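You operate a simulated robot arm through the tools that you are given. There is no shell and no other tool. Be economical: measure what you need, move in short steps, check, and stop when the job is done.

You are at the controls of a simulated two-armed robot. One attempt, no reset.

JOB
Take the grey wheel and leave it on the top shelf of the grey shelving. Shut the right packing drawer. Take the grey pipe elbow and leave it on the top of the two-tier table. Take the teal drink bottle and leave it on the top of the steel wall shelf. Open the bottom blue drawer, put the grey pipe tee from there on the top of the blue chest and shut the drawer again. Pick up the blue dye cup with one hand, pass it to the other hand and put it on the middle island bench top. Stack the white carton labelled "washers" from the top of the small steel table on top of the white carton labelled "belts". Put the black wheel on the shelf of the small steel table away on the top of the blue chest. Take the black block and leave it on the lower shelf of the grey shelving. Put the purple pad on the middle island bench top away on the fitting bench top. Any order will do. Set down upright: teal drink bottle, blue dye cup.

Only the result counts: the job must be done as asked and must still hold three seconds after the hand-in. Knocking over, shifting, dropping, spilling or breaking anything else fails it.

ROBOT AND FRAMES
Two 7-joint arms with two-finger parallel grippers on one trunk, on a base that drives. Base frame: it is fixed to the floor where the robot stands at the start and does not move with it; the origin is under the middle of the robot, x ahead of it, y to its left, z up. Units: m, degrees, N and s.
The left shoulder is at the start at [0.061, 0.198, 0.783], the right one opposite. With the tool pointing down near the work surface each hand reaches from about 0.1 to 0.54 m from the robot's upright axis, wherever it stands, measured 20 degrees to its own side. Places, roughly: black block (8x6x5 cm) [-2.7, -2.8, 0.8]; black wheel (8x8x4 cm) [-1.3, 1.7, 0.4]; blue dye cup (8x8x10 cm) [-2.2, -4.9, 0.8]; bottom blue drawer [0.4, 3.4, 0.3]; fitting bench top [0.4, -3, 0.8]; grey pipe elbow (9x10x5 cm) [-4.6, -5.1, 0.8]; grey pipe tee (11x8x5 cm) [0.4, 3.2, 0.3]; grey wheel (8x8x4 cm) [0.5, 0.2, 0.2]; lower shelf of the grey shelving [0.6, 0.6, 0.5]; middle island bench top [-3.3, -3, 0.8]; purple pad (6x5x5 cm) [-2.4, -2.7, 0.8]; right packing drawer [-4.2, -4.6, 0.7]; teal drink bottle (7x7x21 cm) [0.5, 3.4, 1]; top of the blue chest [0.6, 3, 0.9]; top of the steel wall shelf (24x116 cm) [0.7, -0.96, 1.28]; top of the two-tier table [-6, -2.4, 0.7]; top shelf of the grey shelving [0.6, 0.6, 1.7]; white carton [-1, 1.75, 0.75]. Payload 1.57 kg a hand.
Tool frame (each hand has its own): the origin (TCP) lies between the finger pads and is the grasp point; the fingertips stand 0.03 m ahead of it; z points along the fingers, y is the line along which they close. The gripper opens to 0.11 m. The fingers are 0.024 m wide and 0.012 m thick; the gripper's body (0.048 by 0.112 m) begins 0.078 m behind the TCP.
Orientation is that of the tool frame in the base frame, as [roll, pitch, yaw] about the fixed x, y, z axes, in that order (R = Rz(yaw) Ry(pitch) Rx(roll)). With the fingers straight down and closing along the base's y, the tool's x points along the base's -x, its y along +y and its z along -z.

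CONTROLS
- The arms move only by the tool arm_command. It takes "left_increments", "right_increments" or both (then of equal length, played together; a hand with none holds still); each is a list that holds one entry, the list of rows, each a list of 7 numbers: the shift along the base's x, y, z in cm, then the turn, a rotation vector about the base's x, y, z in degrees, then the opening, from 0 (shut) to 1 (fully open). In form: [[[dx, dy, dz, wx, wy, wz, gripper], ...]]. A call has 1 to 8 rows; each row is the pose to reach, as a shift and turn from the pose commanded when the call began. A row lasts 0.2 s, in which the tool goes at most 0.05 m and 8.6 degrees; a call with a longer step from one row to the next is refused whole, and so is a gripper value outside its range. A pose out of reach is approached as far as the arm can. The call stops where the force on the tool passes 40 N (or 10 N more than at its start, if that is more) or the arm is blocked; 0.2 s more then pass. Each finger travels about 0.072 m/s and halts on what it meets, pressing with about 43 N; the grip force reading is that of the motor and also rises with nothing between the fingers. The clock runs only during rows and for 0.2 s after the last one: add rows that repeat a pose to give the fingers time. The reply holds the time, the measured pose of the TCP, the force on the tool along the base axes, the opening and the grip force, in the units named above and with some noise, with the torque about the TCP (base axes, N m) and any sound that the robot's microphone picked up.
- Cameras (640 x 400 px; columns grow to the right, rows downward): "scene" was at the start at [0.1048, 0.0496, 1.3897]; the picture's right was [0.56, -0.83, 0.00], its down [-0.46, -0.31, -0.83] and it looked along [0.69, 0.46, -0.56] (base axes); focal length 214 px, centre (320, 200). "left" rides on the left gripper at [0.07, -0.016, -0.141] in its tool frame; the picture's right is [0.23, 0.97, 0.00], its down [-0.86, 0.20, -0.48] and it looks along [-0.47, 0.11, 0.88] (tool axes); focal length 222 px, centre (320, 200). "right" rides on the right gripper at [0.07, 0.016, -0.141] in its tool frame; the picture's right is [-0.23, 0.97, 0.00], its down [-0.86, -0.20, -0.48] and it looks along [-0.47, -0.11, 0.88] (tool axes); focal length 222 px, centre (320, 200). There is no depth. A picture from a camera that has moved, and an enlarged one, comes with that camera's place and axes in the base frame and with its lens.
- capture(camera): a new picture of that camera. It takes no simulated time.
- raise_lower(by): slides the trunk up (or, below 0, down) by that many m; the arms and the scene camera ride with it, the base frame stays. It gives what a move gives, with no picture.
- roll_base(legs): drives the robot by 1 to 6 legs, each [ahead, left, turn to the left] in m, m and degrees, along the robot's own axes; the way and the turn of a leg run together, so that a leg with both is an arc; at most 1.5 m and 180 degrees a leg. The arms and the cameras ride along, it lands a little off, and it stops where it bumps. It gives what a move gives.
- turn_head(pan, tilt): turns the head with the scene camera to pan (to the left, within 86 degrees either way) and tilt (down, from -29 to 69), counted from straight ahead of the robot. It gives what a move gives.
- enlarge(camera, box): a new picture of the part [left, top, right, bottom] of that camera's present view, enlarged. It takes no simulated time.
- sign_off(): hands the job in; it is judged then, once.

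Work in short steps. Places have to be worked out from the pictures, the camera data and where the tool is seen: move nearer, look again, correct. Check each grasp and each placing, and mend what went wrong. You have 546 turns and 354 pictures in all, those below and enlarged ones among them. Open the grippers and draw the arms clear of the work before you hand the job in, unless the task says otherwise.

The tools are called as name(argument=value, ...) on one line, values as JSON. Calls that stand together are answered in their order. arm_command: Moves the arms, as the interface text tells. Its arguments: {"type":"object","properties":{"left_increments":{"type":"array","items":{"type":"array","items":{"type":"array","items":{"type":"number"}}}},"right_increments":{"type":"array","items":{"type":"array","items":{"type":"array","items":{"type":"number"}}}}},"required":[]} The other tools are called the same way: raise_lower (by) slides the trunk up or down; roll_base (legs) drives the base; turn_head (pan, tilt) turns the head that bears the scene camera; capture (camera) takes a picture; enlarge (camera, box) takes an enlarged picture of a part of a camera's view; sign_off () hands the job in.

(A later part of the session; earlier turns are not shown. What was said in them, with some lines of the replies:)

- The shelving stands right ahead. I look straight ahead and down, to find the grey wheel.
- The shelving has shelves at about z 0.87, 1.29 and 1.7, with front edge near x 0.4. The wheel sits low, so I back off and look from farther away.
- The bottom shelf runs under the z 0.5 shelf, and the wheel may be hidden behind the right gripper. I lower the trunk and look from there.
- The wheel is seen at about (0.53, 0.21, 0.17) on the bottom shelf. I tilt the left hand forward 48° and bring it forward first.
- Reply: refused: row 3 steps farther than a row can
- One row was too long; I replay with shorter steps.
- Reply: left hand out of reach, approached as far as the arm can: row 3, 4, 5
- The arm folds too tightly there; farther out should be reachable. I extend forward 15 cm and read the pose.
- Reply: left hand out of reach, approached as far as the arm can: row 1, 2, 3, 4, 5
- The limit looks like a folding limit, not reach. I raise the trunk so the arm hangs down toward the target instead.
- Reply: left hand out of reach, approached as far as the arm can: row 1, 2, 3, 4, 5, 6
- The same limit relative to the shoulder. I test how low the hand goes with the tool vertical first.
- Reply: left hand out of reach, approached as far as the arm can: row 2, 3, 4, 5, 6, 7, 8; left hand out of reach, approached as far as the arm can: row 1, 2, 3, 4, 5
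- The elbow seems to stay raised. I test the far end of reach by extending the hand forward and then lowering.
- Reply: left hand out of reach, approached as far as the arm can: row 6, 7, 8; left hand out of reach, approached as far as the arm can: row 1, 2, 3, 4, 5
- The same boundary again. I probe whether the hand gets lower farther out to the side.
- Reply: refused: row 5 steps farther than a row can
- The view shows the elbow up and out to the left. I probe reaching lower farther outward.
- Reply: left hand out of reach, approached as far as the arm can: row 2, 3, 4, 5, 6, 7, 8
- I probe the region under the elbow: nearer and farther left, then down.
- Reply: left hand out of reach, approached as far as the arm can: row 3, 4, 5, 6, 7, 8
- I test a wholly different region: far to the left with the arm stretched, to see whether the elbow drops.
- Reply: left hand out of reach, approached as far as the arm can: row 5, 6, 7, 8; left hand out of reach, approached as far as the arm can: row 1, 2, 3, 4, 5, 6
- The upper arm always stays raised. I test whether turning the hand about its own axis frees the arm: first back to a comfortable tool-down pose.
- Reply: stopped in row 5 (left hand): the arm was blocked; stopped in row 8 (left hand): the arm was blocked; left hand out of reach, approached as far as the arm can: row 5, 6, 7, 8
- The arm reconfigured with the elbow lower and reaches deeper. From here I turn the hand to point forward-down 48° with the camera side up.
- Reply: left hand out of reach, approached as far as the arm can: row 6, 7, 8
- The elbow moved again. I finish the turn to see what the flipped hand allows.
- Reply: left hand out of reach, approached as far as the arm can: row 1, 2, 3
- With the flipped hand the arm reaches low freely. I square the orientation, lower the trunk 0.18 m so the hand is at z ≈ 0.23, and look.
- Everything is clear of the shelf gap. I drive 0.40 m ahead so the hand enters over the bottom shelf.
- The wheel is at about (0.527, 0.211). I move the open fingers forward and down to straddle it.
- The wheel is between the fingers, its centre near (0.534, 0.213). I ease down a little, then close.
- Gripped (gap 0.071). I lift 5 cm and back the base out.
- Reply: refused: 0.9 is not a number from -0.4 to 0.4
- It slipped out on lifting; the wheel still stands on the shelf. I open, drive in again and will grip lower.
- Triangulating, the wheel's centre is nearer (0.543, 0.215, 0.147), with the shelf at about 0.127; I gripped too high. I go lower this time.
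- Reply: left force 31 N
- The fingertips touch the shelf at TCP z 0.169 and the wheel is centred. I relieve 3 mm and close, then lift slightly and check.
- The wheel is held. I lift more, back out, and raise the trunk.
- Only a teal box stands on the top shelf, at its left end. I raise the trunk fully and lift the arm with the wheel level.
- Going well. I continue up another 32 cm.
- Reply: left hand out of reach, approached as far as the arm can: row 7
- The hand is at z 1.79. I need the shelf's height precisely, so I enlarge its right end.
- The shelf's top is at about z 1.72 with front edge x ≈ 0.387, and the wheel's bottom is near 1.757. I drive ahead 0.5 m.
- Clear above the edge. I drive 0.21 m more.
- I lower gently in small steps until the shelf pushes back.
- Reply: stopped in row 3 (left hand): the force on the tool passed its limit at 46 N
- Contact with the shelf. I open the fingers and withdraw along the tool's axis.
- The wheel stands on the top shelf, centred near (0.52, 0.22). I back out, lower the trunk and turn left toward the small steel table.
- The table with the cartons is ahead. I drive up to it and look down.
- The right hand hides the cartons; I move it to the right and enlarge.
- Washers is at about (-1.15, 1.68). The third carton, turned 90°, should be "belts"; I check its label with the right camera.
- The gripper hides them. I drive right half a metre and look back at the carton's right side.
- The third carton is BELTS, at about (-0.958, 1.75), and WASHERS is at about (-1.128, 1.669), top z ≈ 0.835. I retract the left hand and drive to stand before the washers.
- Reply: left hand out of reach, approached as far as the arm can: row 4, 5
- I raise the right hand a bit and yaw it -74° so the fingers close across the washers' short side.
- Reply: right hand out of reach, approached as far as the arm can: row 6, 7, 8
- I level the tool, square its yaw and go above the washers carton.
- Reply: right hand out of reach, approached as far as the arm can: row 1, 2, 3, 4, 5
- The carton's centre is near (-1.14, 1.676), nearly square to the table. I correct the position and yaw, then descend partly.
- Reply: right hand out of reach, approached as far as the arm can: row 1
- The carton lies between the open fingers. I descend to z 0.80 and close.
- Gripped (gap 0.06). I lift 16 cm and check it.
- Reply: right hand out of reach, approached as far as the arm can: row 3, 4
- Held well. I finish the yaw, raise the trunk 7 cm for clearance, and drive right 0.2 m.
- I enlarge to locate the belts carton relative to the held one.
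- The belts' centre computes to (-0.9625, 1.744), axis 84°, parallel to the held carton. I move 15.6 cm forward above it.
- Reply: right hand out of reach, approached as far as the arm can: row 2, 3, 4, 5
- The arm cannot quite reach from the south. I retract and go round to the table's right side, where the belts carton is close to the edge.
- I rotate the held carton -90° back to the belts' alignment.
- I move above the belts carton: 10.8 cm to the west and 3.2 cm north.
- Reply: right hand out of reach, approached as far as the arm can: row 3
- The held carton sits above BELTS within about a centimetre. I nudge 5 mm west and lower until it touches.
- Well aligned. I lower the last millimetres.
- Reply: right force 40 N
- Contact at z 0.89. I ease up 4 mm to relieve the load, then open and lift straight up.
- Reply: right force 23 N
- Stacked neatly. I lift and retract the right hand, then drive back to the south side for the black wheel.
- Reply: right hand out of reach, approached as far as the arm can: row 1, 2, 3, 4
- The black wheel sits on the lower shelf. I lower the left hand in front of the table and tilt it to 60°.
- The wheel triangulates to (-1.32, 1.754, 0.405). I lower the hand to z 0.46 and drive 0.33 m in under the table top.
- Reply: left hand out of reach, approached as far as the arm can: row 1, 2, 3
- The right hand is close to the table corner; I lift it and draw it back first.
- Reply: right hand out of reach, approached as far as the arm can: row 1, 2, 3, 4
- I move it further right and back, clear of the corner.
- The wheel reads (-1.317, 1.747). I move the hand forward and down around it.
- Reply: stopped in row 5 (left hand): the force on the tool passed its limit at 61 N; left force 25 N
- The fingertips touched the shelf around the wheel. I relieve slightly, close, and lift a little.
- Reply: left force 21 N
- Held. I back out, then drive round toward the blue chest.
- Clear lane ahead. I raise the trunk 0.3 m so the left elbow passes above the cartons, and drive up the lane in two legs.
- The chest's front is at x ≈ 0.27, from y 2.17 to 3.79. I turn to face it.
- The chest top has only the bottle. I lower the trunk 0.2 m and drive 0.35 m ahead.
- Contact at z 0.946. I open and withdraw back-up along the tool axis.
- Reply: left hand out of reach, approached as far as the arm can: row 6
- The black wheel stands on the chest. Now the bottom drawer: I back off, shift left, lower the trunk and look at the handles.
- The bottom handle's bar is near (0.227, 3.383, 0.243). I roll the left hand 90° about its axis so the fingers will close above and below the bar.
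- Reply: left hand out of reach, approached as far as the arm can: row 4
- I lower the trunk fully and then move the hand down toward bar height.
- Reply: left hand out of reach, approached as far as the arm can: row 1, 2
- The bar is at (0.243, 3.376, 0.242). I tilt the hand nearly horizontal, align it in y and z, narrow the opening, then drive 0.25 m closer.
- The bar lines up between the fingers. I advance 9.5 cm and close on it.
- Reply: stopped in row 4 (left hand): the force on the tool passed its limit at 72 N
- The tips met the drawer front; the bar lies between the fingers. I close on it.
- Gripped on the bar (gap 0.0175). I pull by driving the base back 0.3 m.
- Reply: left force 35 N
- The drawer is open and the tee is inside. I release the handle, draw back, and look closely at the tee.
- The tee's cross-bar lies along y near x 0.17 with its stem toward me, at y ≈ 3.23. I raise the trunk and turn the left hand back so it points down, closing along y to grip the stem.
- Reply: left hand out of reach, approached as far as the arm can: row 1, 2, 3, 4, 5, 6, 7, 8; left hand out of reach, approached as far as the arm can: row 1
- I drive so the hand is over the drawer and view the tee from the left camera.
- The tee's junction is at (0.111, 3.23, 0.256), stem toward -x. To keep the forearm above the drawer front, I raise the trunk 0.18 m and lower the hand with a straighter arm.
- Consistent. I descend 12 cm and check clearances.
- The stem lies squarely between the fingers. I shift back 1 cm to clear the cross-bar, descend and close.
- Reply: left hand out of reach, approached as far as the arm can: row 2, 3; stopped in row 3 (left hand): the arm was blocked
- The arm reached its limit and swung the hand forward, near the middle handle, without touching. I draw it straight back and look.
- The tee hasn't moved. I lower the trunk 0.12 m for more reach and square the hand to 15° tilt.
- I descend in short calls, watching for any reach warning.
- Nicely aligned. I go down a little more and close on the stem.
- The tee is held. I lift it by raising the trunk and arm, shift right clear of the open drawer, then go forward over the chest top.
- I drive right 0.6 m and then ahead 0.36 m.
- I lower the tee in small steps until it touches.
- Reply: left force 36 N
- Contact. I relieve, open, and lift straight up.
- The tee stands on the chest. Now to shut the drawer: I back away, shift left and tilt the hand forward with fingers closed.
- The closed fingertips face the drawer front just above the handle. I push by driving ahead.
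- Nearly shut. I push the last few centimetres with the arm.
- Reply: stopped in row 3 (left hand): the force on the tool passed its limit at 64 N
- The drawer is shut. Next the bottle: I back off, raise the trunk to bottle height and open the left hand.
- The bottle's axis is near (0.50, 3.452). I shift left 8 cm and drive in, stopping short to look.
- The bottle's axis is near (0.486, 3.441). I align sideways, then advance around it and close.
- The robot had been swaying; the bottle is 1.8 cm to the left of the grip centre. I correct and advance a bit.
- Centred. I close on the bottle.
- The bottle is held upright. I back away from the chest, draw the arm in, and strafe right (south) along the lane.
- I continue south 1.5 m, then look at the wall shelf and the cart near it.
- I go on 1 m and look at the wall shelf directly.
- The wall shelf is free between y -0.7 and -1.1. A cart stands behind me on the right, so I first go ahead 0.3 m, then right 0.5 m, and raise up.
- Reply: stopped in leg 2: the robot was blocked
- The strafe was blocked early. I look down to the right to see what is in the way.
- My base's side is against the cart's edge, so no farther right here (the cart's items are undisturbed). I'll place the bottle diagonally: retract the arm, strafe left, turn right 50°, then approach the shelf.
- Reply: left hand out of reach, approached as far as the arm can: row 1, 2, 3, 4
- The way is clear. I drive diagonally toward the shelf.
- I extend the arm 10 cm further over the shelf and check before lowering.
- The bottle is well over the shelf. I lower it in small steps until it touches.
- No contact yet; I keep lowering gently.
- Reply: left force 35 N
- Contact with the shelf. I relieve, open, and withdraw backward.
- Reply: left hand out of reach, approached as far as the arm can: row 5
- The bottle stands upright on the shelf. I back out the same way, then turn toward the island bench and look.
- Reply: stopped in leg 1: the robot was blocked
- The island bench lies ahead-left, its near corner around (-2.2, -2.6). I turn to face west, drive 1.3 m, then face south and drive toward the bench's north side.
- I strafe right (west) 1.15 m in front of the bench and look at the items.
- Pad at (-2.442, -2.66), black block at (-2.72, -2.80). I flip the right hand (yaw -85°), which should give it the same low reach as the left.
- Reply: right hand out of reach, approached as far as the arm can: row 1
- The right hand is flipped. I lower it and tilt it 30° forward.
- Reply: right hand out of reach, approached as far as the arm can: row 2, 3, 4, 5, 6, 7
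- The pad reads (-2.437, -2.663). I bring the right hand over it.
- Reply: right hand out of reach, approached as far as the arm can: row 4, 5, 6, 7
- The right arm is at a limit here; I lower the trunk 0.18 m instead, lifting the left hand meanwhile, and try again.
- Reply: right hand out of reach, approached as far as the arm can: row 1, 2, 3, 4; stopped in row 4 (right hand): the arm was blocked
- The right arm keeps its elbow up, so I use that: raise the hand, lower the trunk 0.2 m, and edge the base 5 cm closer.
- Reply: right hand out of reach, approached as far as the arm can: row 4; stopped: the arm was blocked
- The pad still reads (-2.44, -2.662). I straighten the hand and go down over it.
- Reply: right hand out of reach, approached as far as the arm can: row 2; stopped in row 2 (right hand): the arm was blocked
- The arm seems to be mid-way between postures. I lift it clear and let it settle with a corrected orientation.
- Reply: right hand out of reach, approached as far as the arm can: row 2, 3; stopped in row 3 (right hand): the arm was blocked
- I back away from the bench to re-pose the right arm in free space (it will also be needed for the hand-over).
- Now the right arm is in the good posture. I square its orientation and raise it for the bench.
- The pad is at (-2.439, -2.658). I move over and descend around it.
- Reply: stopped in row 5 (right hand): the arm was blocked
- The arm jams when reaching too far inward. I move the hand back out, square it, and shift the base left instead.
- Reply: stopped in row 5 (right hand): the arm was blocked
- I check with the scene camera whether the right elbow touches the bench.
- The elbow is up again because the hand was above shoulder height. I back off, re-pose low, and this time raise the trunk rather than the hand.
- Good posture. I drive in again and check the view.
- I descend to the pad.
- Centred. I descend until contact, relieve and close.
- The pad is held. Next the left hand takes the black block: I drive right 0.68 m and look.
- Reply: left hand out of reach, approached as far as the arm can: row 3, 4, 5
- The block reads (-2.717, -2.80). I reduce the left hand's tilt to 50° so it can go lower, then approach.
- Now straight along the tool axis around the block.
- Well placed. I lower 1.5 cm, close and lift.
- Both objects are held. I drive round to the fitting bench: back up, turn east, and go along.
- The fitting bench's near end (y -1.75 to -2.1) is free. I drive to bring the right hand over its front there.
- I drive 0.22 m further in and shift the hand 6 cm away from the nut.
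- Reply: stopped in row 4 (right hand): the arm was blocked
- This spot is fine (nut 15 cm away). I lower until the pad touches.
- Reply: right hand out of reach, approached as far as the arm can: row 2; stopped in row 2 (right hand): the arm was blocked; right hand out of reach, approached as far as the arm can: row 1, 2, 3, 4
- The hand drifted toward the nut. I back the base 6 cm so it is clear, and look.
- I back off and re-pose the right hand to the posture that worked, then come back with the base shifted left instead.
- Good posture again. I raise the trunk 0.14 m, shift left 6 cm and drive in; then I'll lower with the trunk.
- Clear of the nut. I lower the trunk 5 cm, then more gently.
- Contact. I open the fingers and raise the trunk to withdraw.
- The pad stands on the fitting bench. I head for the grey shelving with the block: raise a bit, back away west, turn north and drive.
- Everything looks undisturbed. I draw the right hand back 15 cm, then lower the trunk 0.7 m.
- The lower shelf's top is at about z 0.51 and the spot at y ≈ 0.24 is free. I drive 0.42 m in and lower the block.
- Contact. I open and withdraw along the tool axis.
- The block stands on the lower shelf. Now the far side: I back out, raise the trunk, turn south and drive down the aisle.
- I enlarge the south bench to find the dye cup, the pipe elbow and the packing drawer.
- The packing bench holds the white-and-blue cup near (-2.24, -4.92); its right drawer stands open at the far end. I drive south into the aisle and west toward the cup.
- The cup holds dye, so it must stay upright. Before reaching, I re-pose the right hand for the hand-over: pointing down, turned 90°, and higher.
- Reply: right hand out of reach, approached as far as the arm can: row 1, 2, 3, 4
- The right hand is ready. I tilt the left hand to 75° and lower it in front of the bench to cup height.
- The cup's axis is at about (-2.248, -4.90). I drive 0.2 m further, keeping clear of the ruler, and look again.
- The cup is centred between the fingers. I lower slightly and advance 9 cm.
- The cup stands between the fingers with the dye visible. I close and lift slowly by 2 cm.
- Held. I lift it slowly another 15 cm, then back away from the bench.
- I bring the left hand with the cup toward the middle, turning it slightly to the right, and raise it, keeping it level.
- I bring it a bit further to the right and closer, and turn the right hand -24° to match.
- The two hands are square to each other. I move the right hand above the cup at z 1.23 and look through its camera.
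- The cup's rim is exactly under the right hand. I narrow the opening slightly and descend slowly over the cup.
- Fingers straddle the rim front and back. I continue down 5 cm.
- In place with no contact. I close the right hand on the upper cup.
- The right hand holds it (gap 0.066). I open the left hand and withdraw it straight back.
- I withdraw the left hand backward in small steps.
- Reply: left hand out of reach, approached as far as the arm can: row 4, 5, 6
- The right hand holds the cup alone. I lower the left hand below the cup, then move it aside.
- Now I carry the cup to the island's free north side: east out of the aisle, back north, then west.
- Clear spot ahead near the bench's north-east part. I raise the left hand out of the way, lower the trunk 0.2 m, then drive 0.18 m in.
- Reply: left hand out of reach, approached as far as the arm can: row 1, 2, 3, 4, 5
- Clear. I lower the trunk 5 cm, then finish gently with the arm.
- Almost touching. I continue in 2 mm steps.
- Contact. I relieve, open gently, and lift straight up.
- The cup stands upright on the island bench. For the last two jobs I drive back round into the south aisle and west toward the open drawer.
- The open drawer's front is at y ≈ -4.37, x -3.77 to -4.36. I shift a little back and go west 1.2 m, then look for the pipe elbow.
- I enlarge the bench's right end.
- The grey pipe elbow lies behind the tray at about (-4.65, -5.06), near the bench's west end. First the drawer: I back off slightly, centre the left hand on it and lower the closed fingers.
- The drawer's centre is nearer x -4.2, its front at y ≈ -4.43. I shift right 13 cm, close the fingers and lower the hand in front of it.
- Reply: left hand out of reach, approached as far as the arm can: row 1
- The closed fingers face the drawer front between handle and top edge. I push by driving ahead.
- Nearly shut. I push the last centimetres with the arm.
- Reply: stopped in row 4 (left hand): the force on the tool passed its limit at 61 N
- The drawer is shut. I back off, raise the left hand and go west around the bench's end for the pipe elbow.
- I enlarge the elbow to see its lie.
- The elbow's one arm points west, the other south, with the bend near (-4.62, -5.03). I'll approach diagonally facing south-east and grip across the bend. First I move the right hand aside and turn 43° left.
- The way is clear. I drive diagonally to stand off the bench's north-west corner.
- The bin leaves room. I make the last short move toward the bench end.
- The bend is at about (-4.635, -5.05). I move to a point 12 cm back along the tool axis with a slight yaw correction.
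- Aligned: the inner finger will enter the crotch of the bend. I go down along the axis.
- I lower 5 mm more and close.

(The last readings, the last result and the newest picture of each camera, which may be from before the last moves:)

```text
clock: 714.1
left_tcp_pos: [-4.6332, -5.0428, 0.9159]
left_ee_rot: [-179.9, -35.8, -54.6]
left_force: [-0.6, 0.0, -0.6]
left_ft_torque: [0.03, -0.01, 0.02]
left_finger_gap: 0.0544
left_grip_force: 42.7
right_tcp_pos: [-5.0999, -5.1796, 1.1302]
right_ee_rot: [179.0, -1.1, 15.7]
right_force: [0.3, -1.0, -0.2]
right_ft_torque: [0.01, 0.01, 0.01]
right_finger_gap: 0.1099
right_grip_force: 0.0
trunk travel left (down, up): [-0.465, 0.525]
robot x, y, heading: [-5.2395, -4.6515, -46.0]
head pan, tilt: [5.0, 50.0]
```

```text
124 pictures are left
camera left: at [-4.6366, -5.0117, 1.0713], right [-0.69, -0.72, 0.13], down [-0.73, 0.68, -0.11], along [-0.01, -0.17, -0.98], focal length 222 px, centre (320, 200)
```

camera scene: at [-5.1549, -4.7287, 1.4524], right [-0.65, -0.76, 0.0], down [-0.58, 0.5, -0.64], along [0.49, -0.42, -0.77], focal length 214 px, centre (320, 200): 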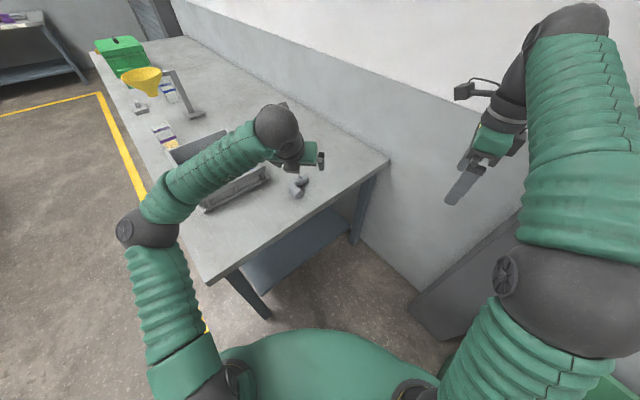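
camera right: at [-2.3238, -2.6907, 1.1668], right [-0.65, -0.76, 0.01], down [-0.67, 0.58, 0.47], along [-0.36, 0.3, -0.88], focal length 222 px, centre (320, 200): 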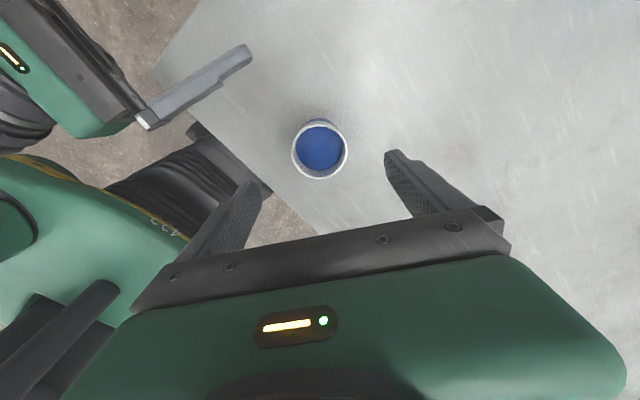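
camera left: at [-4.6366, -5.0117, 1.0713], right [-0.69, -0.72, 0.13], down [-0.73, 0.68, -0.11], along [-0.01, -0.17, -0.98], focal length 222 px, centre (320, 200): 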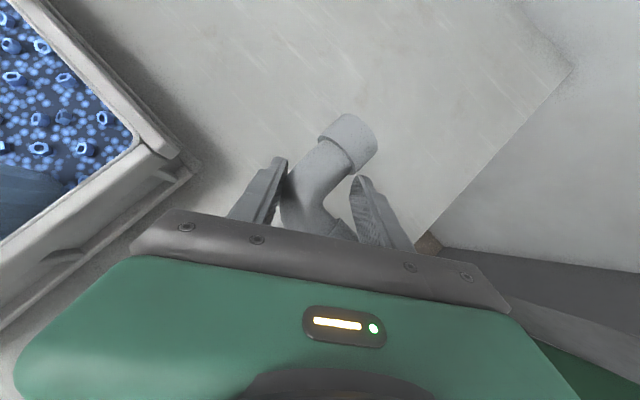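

The elbow is held. I lift it more and drive back out the way I came, then look for the two-tier table.

arm_command(left_increments=[[[-1, 1, 4, 0, 0, 0, 0], [-2, 2, 8, 0, 0, 0, 0], [-3, 3, 11, 0, 0, 0, 0]]])

roll_base(legs=[[-0.195, 0.15, 0], [-0.3, 0.5, 0]])

turn_head(pan=-86, tilt=20)

capture(camera="scene")

```text
clock: 715.0
left_tcp_pos: [-4.664, -5.0122, 1.0267]
left_ee_rot: [-179.9, -35.8, -54.7]
left_force: [-0.4, 1.5, -1.1]
left_ft_torque: [0.0, 0.0, 0.01]
left_finger_gap: 0.0538
left_grip_force: 42.6
right_tcp_pos: [-5.1013, -5.1801, 1.1313]
right_ee_rot: [179.1, -1.0, 15.7]
right_force: [-0.6, -0.2, 0.4]
right_ft_torque: [-0.02, -0.01, 0.04]
right_finger_gap: 0.1099
right_grip_force: 0.1
trunk travel left (down, up): [-0.465, 0.525]
robot x, y, heading: [-5.2379, -4.6564, -45.4]
head pan, tilt: [5.0, 50.0]
```

```text
clock: 719.7
left_tcp_pos: [-4.5483, -4.2029, 1.026]
left_ee_rot: [-179.5, -35.8, -54.6]
left_force: [-0.2, -0.5, -0.5]
left_ft_torque: [0.01, -0.02, 0.05]
left_finger_gap: 0.0536
left_grip_force: 43.4
right_tcp_pos: [-4.9865, -4.3715, 1.1285]
right_ee_rot: [179.2, -1.3, 15.6]
right_force: [0.2, -0.2, -0.8]
right_ft_torque: [0.03, -0.02, -0.01]
right_finger_gap: 0.1098
right_grip_force: 0.1
trunk travel left (down, up): [-0.465, 0.525]
robot x, y, heading: [-5.1207, -3.8424, -45.7]
head pan, tilt: [5.0, 50.0]
```

```text
clock: 721.3
left_tcp_pos: [-4.5463, -4.1992, 1.0268]
left_ee_rot: [180.0, -35.9, -54.6]
left_force: [-0.8, 0.2, -0.3]
left_ft_torque: [0.03, 0.02, 0.05]
left_finger_gap: 0.0534
left_grip_force: 42.7
right_tcp_pos: [-4.9844, -4.3678, 1.1315]
right_ee_rot: [179.0, -1.1, 15.6]
right_force: [0.5, -0.7, -0.9]
right_ft_torque: [0.0, 0.01, -0.01]
right_finger_gap: 0.11
right_grip_force: 0.0
trunk travel left (down, up): [-0.465, 0.525]
robot x, y, heading: [-5.1248, -3.8411, -45.6]
head pan, tilt: [-85.9, 20.0]
```

```text
123 pictures are left
camera scene: at [-5.1591, -3.9376, 1.4981], right [-0.75, 0.66, 0.0], down [0.23, 0.26, -0.94], along [-0.62, -0.7, -0.34], focal length 214 px, centre (320, 200)
```

scene: 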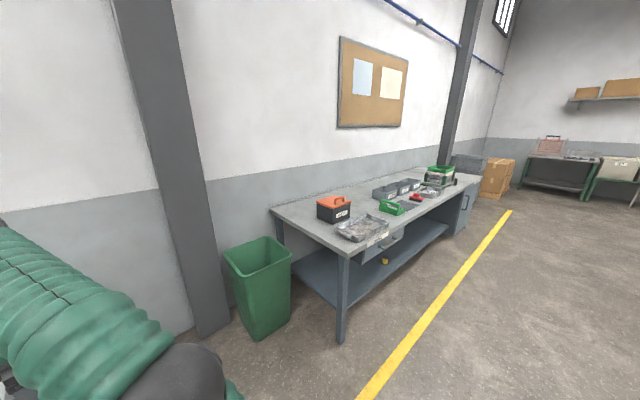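

I turn right to face west and look.

roll_base(legs=[[0, 0, -134]])

turn_head(pan=-40, tilt=20)

capture(camera="scene")

```text
clock: 727.4
left_tcp_pos: [-5.7808, -3.9898, 1.025]
left_ee_rot: [-179.8, -36.0, 169.8]
left_force: [0.7, 0.7, -1.1]
left_ft_torque: [-0.03, -0.02, 0.01]
left_finger_gap: 0.0529
left_grip_force: 42.8
right_tcp_pos: [-5.5868, -3.5638, 1.1308]
right_ee_rot: [179.0, -1.1, -120.0]
right_force: [-0.4, 0.1, 0.6]
right_ft_torque: [0.0, -0.01, -0.01]
right_finger_gap: 0.1102
right_grip_force: 0.1
trunk travel left (down, up): [-0.465, 0.525]
robot x, y, heading: [-5.1197, -3.8459, 178.7]
head pan, tilt: [-85.9, 20.0]
```

```text
clock: 728.5
left_tcp_pos: [-5.7802, -3.9897, 1.0273]
left_ee_rot: [-179.8, -35.9, 169.8]
left_force: [0.2, -0.2, -0.8]
left_ft_torque: [0.03, 0.02, 0.0]
left_finger_gap: 0.0527
left_grip_force: 43.3
right_tcp_pos: [-5.5851, -3.5632, 1.1321]
right_ee_rot: [178.9, -1.2, -120.0]
right_force: [-0.4, -0.8, -0.6]
right_ft_torque: [0.0, 0.0, -0.03]
right_finger_gap: 0.1099
right_grip_force: 0.1
trunk travel left (down, up): [-0.465, 0.525]
robot x, y, heading: [-5.1223, -3.8455, 178.8]
head pan, tilt: [-40.0, 20.0]
```

```text
122 pictures are left
camera scene: at [-5.2248, -3.7823, 1.498], right [0.66, 0.75, 0.0], down [0.26, -0.23, -0.94], along [-0.71, 0.62, -0.34], focal length 214 px, centre (320, 200)
```

scene: 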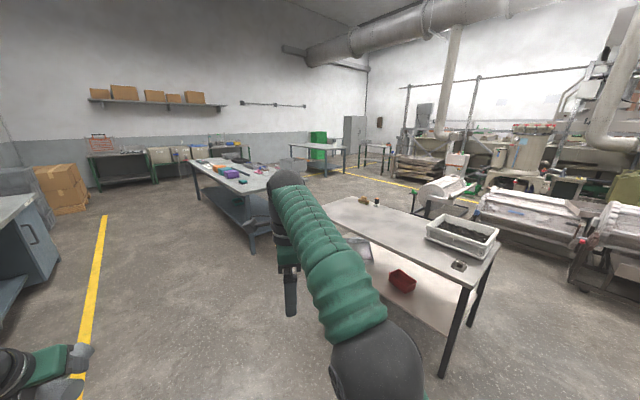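

The two-tier table is to the north-west (top about x -6.7 to -5.4, y -2.65 to -2.05) with a large free middle. I drive west, turn north and approach it.

roll_base(legs=[[0.78, 0, 0], [0, 0, -89], [0.45, 0, 0]])

turn_head(pan=5, tilt=40)

capture(camera="scene")

capture(camera="left")

```text
clock: 738.8
left_tcp_pos: [-6.0553, -2.7116, 1.0276]
left_ee_rot: [-179.8, -35.9, 80.9]
left_force: [0.1, 0.1, -1.6]
left_ft_torque: [-0.02, 0.0, -0.02]
left_finger_gap: 0.0516
left_grip_force: 43.0
right_tcp_pos: [-5.627, -2.9003, 1.1323]
right_ee_rot: [179.0, -1.1, 150.8]
right_force: [0.3, 0.3, -0.6]
right_ft_torque: [0.01, 0.0, -0.02]
right_finger_gap: 0.1099
right_grip_force: 0.0
trunk travel left (down, up): [-0.465, 0.525]
robot x, y, heading: [-5.901, -3.3708, 89.8]
head pan, tilt: [-40.0, 20.0]
```

```text
clock: 739.9
left_tcp_pos: [-6.056, -2.713, 1.0267]
left_ee_rot: [-179.9, -36.0, 80.8]
left_force: [-0.5, 0.6, -0.6]
left_ft_torque: [-0.02, 0.02, -0.05]
left_finger_gap: 0.0518
left_grip_force: 42.9
right_tcp_pos: [-5.6258, -2.9021, 1.133]
right_ee_rot: [178.9, -1.2, 150.9]
right_force: [-0.4, 0.7, -0.5]
right_ft_torque: [0.02, 0.01, 0.02]
right_finger_gap: 0.1099
right_grip_force: 0.0
trunk travel left (down, up): [-0.465, 0.525]
robot x, y, heading: [-5.8965, -3.3694, 90.0]
head pan, tilt: [5.0, 40.0]
```

```text
121 pictures are left
camera scene: at [-5.9052, -3.251, 1.4665], right [1.0, 0.08, 0.0], down [0.05, -0.64, -0.76], along [-0.06, 0.76, -0.64], focal length 214 px, centre (320, 200)
```

scene: 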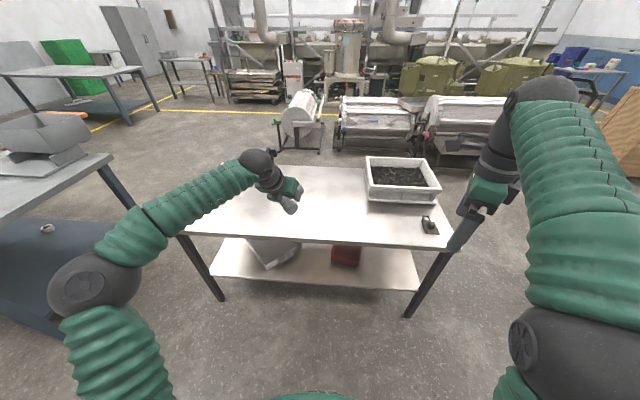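

```text
120 pictures are left
camera left: at [-6.0753, -2.7367, 1.1834], right [0.99, 0.03, 0.13], down [0.04, -0.99, -0.12], along [0.13, 0.12, -0.98], focal length 222 px, centre (320, 200)
```

left: 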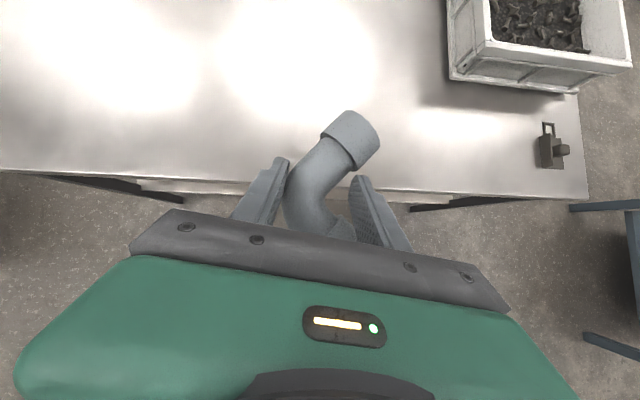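

The middle of the table is free. I drive 0.25 m closer, lower the trunk 0.2 m and set the elbow down gently.

roll_base(legs=[[0.25, 0, 0]])

raise_lower(by=-0.2)

arm_command(left_increments=[[[0, 0, -2, 0, 0, 0, 0], [0, 0, -4, 0, 0, 0, 0], [0, 0, -6, 0, 0, 0, 0]]])

capture(camera="left")

capture(camera="scene")

```text
clock: 741.7
left_tcp_pos: [-6.0545, -2.4629, 1.0272]
left_ee_rot: [-179.8, -36.0, 80.7]
left_force: [0.1, -0.3, -0.2]
left_ft_torque: [-0.01, -0.01, 0.02]
left_finger_gap: 0.0519
left_grip_force: 42.9
right_tcp_pos: [-5.6239, -2.6512, 1.1315]
right_ee_rot: [178.8, -1.2, 150.9]
right_force: [-0.7, 0.0, -0.5]
right_ft_torque: [-0.02, 0.0, 0.01]
right_finger_gap: 0.1099
right_grip_force: 0.0
trunk travel left (down, up): [-0.465, 0.525]
robot x, y, heading: [-5.8962, -3.1156, 89.6]
head pan, tilt: [5.0, 40.0]
```

```text
clock: 743.9
left_tcp_pos: [-6.0544, -2.4664, 0.8277]
left_ee_rot: [-179.8, -36.2, 80.7]
left_force: [0.4, 0.5, -0.1]
left_ft_torque: [-0.04, 0.0, -0.01]
left_finger_gap: 0.0516
left_grip_force: 42.8
right_tcp_pos: [-5.626, -2.6537, 0.9335]
right_ee_rot: [178.9, -1.2, 150.9]
right_force: [-0.4, -1.0, -0.6]
right_ft_torque: [-0.01, -0.03, 0.01]
right_finger_gap: 0.1102
right_grip_force: 0.0
trunk travel left (down, up): [-0.265, 0.725]
robot x, y, heading: [-5.8959, -3.1191, 89.7]
head pan, tilt: [5.0, 40.0]
```

```text
clock: 744.7
left_tcp_pos: [-6.0509, -2.462, 0.7838]
left_ee_rot: [-179.8, -37.8, 80.7]
left_force: [-0.8, -5.0, 20.3]
left_ft_torque: [-1.41, -0.13, -0.11]
left_finger_gap: 0.0519
left_grip_force: 43.2
right_tcp_pos: [-5.6248, -2.6557, 0.9355]
right_ee_rot: [178.7, -1.3, 151.0]
right_force: [0.7, -0.4, -0.6]
right_ft_torque: [-0.03, 0.0, -0.04]
right_finger_gap: 0.1099
right_grip_force: 0.0
trunk travel left (down, up): [-0.265, 0.725]
robot x, y, heading: [-5.8973, -3.121, 89.7]
head pan, tilt: [5.0, 40.0]
stopped in row 3 (left hand): the force on the tool passed its limit at 45 N (the readings are from after the stop); the commanded pose is now the measured one
```

```text
119 pictures are left
camera left: at [-6.0729, -2.4902, 0.9391], right [0.99, 0.02, 0.14], down [0.04, -0.99, -0.14], along [0.13, 0.15, -0.98], focal length 222 px, centre (320, 200)
```

left: 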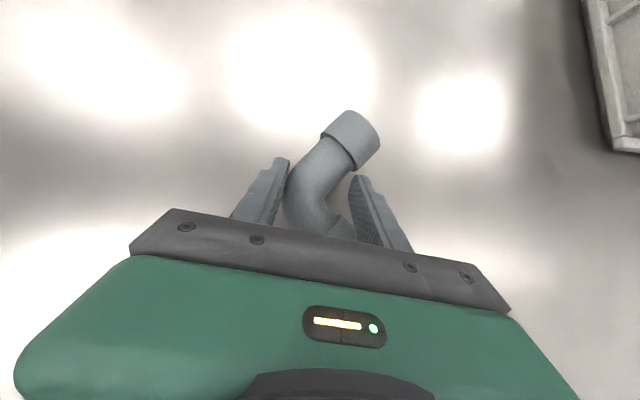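

```text
118 pictures are left
camera scene: at [-5.9033, -3.0044, 1.2672], right [1.0, 0.08, 0.0], down [0.05, -0.64, -0.77], along [-0.06, 0.76, -0.64], focal length 214 px, centre (320, 200)
```

scene: 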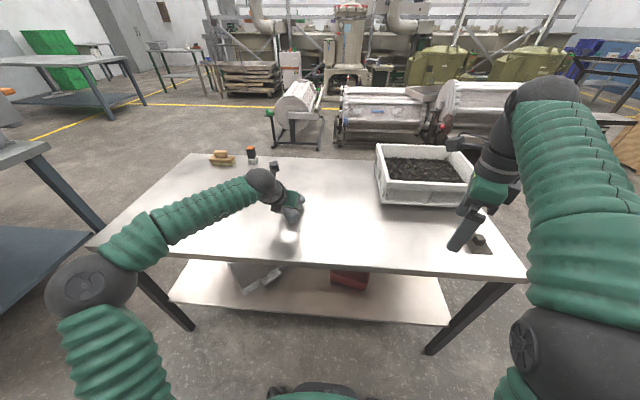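

Contact at z 0.784 (table top ≈ 0.75). I relieve slightly, open and withdraw along the axis.

arm_command(left_increments=[[[0, 0, 0.1, 0, 0, 0, 0], [0, 0, 0.1, 0, 0, 0, 0.5], [0, 0, 0.1, 0, 0, 0, 0.7], [0, 0, 0.1, 0, 0, 0, 1], [0, 0, 0.1, 0, 0, 0, 1], [0, 0, 0.1, 0, 0, 0, 1]]])

capture(camera="left")

arm_command(left_increments=[[[0, -0.5, 3, 0, 0, 0, 1], [0, -2, 7, 0, 0, 0, 1], [0, -4, 11, 0, 0, 0, 1]]])

capture(camera="left")

```text
clock: 746.1
left_tcp_pos: [-6.0525, -2.4626, 0.7812]
left_ee_rot: [-179.7, -37.3, 80.7]
left_force: [1.0, -0.7, 0.4]
left_ft_torque: [-0.03, 0.02, -0.03]
left_finger_gap: 0.11
left_grip_force: 0.1
right_tcp_pos: [-5.6247, -2.6546, 0.9347]
right_ee_rot: [178.8, -1.3, 151.0]
right_force: [0.0, -0.2, -0.3]
right_ft_torque: [0.05, -0.01, 0.03]
right_finger_gap: 0.1098
right_grip_force: 0.2
trunk travel left (down, up): [-0.265, 0.725]
robot x, y, heading: [-5.8958, -3.1191, 89.8]
head pan, tilt: [5.0, 40.0]
```

```text
117 pictures are left
camera left: at [-6.074, -2.4888, 0.9362], right [0.99, 0.02, 0.14], down [0.04, -0.99, -0.14], along [0.13, 0.14, -0.98], focal length 222 px, centre (320, 200)
```

left: 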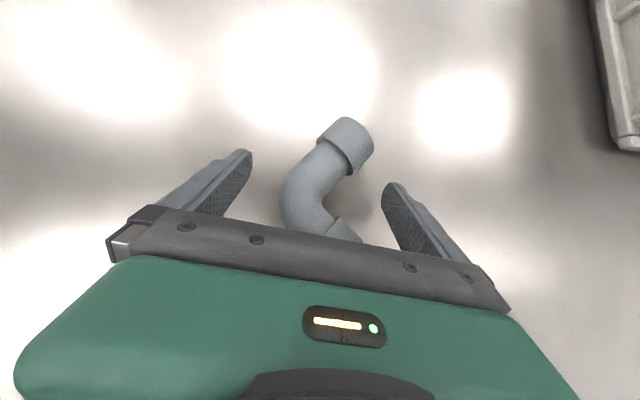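

```text
clock: 746.9
left_tcp_pos: [-6.054, -2.5007, 0.892]
left_ee_rot: [-179.6, -37.3, 80.7]
left_force: [-0.1, -0.8, 0.1]
left_ft_torque: [0.0, -0.01, -0.02]
left_finger_gap: 0.1099
left_grip_force: 0.1
right_tcp_pos: [-5.6249, -2.6539, 0.9353]
right_ee_rot: [178.8, -1.3, 151.0]
right_force: [0.0, 0.3, 0.1]
right_ft_torque: [0.0, 0.0, -0.03]
right_finger_gap: 0.1098
right_grip_force: 0.0
trunk travel left (down, up): [-0.265, 0.725]
robot x, y, heading: [-5.8965, -3.1166, 89.5]
head pan, tilt: [5.0, 40.0]
```

```text
116 pictures are left
camera left: at [-6.0739, -2.5284, 1.0479], right [0.99, 0.02, 0.13], down [0.04, -0.99, -0.14], along [0.13, 0.14, -0.98], focal length 222 px, centre (320, 200)
```

left: 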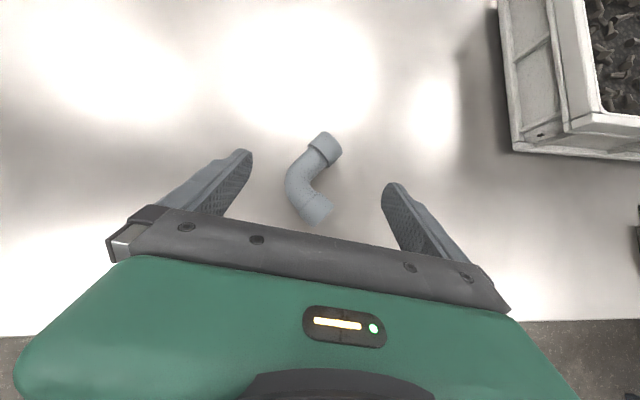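

The elbow lies on the table. All tasks are done; I back clear and take a last look before handing in.

roll_base(legs=[[-0.45, 0, 0]])

capture(camera="scene")

turn_head(pan=-86, tilt=15)

capture(camera="scene")

```text
clock: 749.7
left_tcp_pos: [-6.0563, -2.9598, 0.8924]
left_ee_rot: [-179.8, -37.4, 81.1]
left_force: [0.5, -0.7, 0.2]
left_ft_torque: [0.01, 0.03, 0.0]
left_finger_gap: 0.1098
left_grip_force: 0.1
right_tcp_pos: [-5.6276, -3.1114, 0.9346]
right_ee_rot: [178.8, -1.4, 151.2]
right_force: [-0.6, -0.3, 0.2]
right_ft_torque: [0.03, 0.0, 0.0]
right_finger_gap: 0.1099
right_grip_force: 0.0
trunk travel left (down, up): [-0.265, 0.725]
robot x, y, heading: [-5.8973, -3.5678, 90.2]
head pan, tilt: [5.0, 40.0]
```

```text
115 pictures are left
camera scene: at [-5.9058, -3.4612, 1.2667], right [1.0, 0.09, 0.0], down [0.06, -0.64, -0.77], along [-0.07, 0.76, -0.64], focal length 214 px, centre (320, 200)
```

scene: 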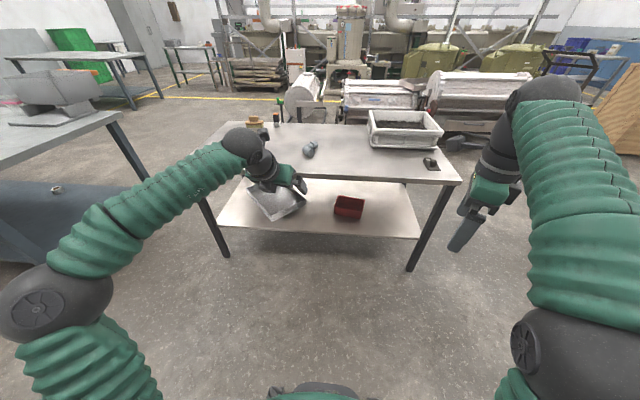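

```text
clock: 751.4
left_tcp_pos: [-6.0576, -2.9603, 0.8935]
left_ee_rot: [-179.8, -37.4, 81.0]
left_force: [0.4, -0.9, 0.0]
left_ft_torque: [-0.03, -0.03, -0.04]
left_finger_gap: 0.1099
left_grip_force: 0.1
right_tcp_pos: [-5.6276, -3.112, 0.9338]
right_ee_rot: [178.7, -1.3, 151.2]
right_force: [0.4, 0.1, -0.5]
right_ft_torque: [0.02, 0.02, -0.02]
right_finger_gap: 0.1097
right_grip_force: 0.1
trunk travel left (down, up): [-0.265, 0.725]
robot x, y, heading: [-5.8977, -3.5761, 90.0]
head pan, tilt: [-85.9, 15.0]
```

```text
114 pictures are left
camera scene: at [-5.8052, -3.5384, 1.3063], right [0.07, -1.0, 0.0], down [-0.26, -0.02, -0.97], along [0.96, 0.07, -0.26], focal length 214 px, centre (320, 200)
```

scene: 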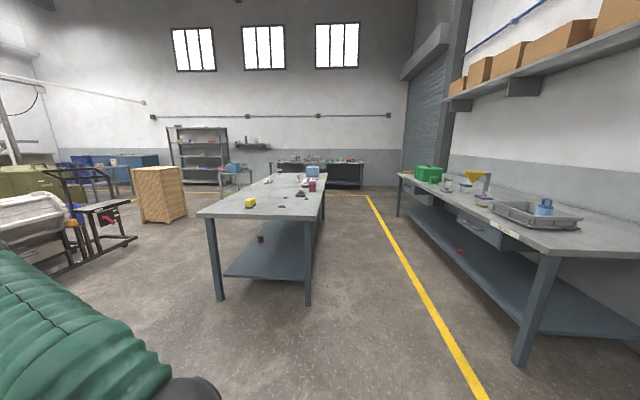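

I check that the packing drawer is flush.

enlarge(camera="scene", box=[390, 160, 560, 270])

```text
3.64 times, centred on (475, 215) of scene
camera zoom: at [-5.8052, -3.5384, 1.3063], right [0.07, -1.0, 0.0], down [-0.26, -0.02, -0.97], along [0.96, 0.07, -0.26], focal length 780 px, centre (-244, 146)
```

zoom: 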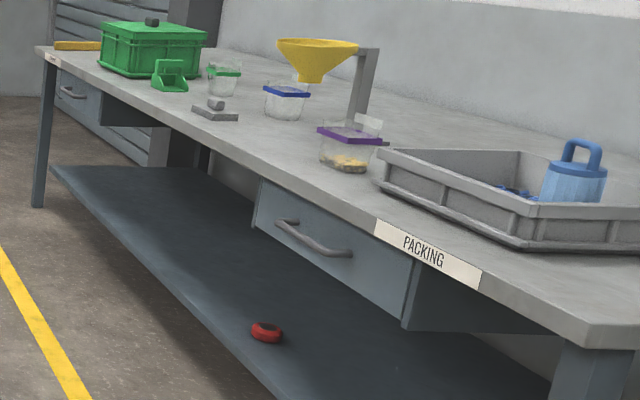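

The drawer is flush like its neighbour, the hands are open and clear. I hand the job in.

sign_off()

```text
The job is handed in.
```

I finished all ten tasks and handed the job in, with both grippers open and the arms drawn clear. I don't have the judge's verdict.

Three contacts happened along the way. None of them visibly moved anything in later pictures:

- **Small cart by the wall shelf:** the base bumped its edge while I was lining up to place the teal bottle.
- **Near the grey shelving:** a turn was blocked partway and I don't know what it touched. A later look showed the shelving and its contents in place.
- **Grey wheel:** it slipped out of the fingers on the first lift and stayed standing on its shelf. I gripped it lower and the second lift held.
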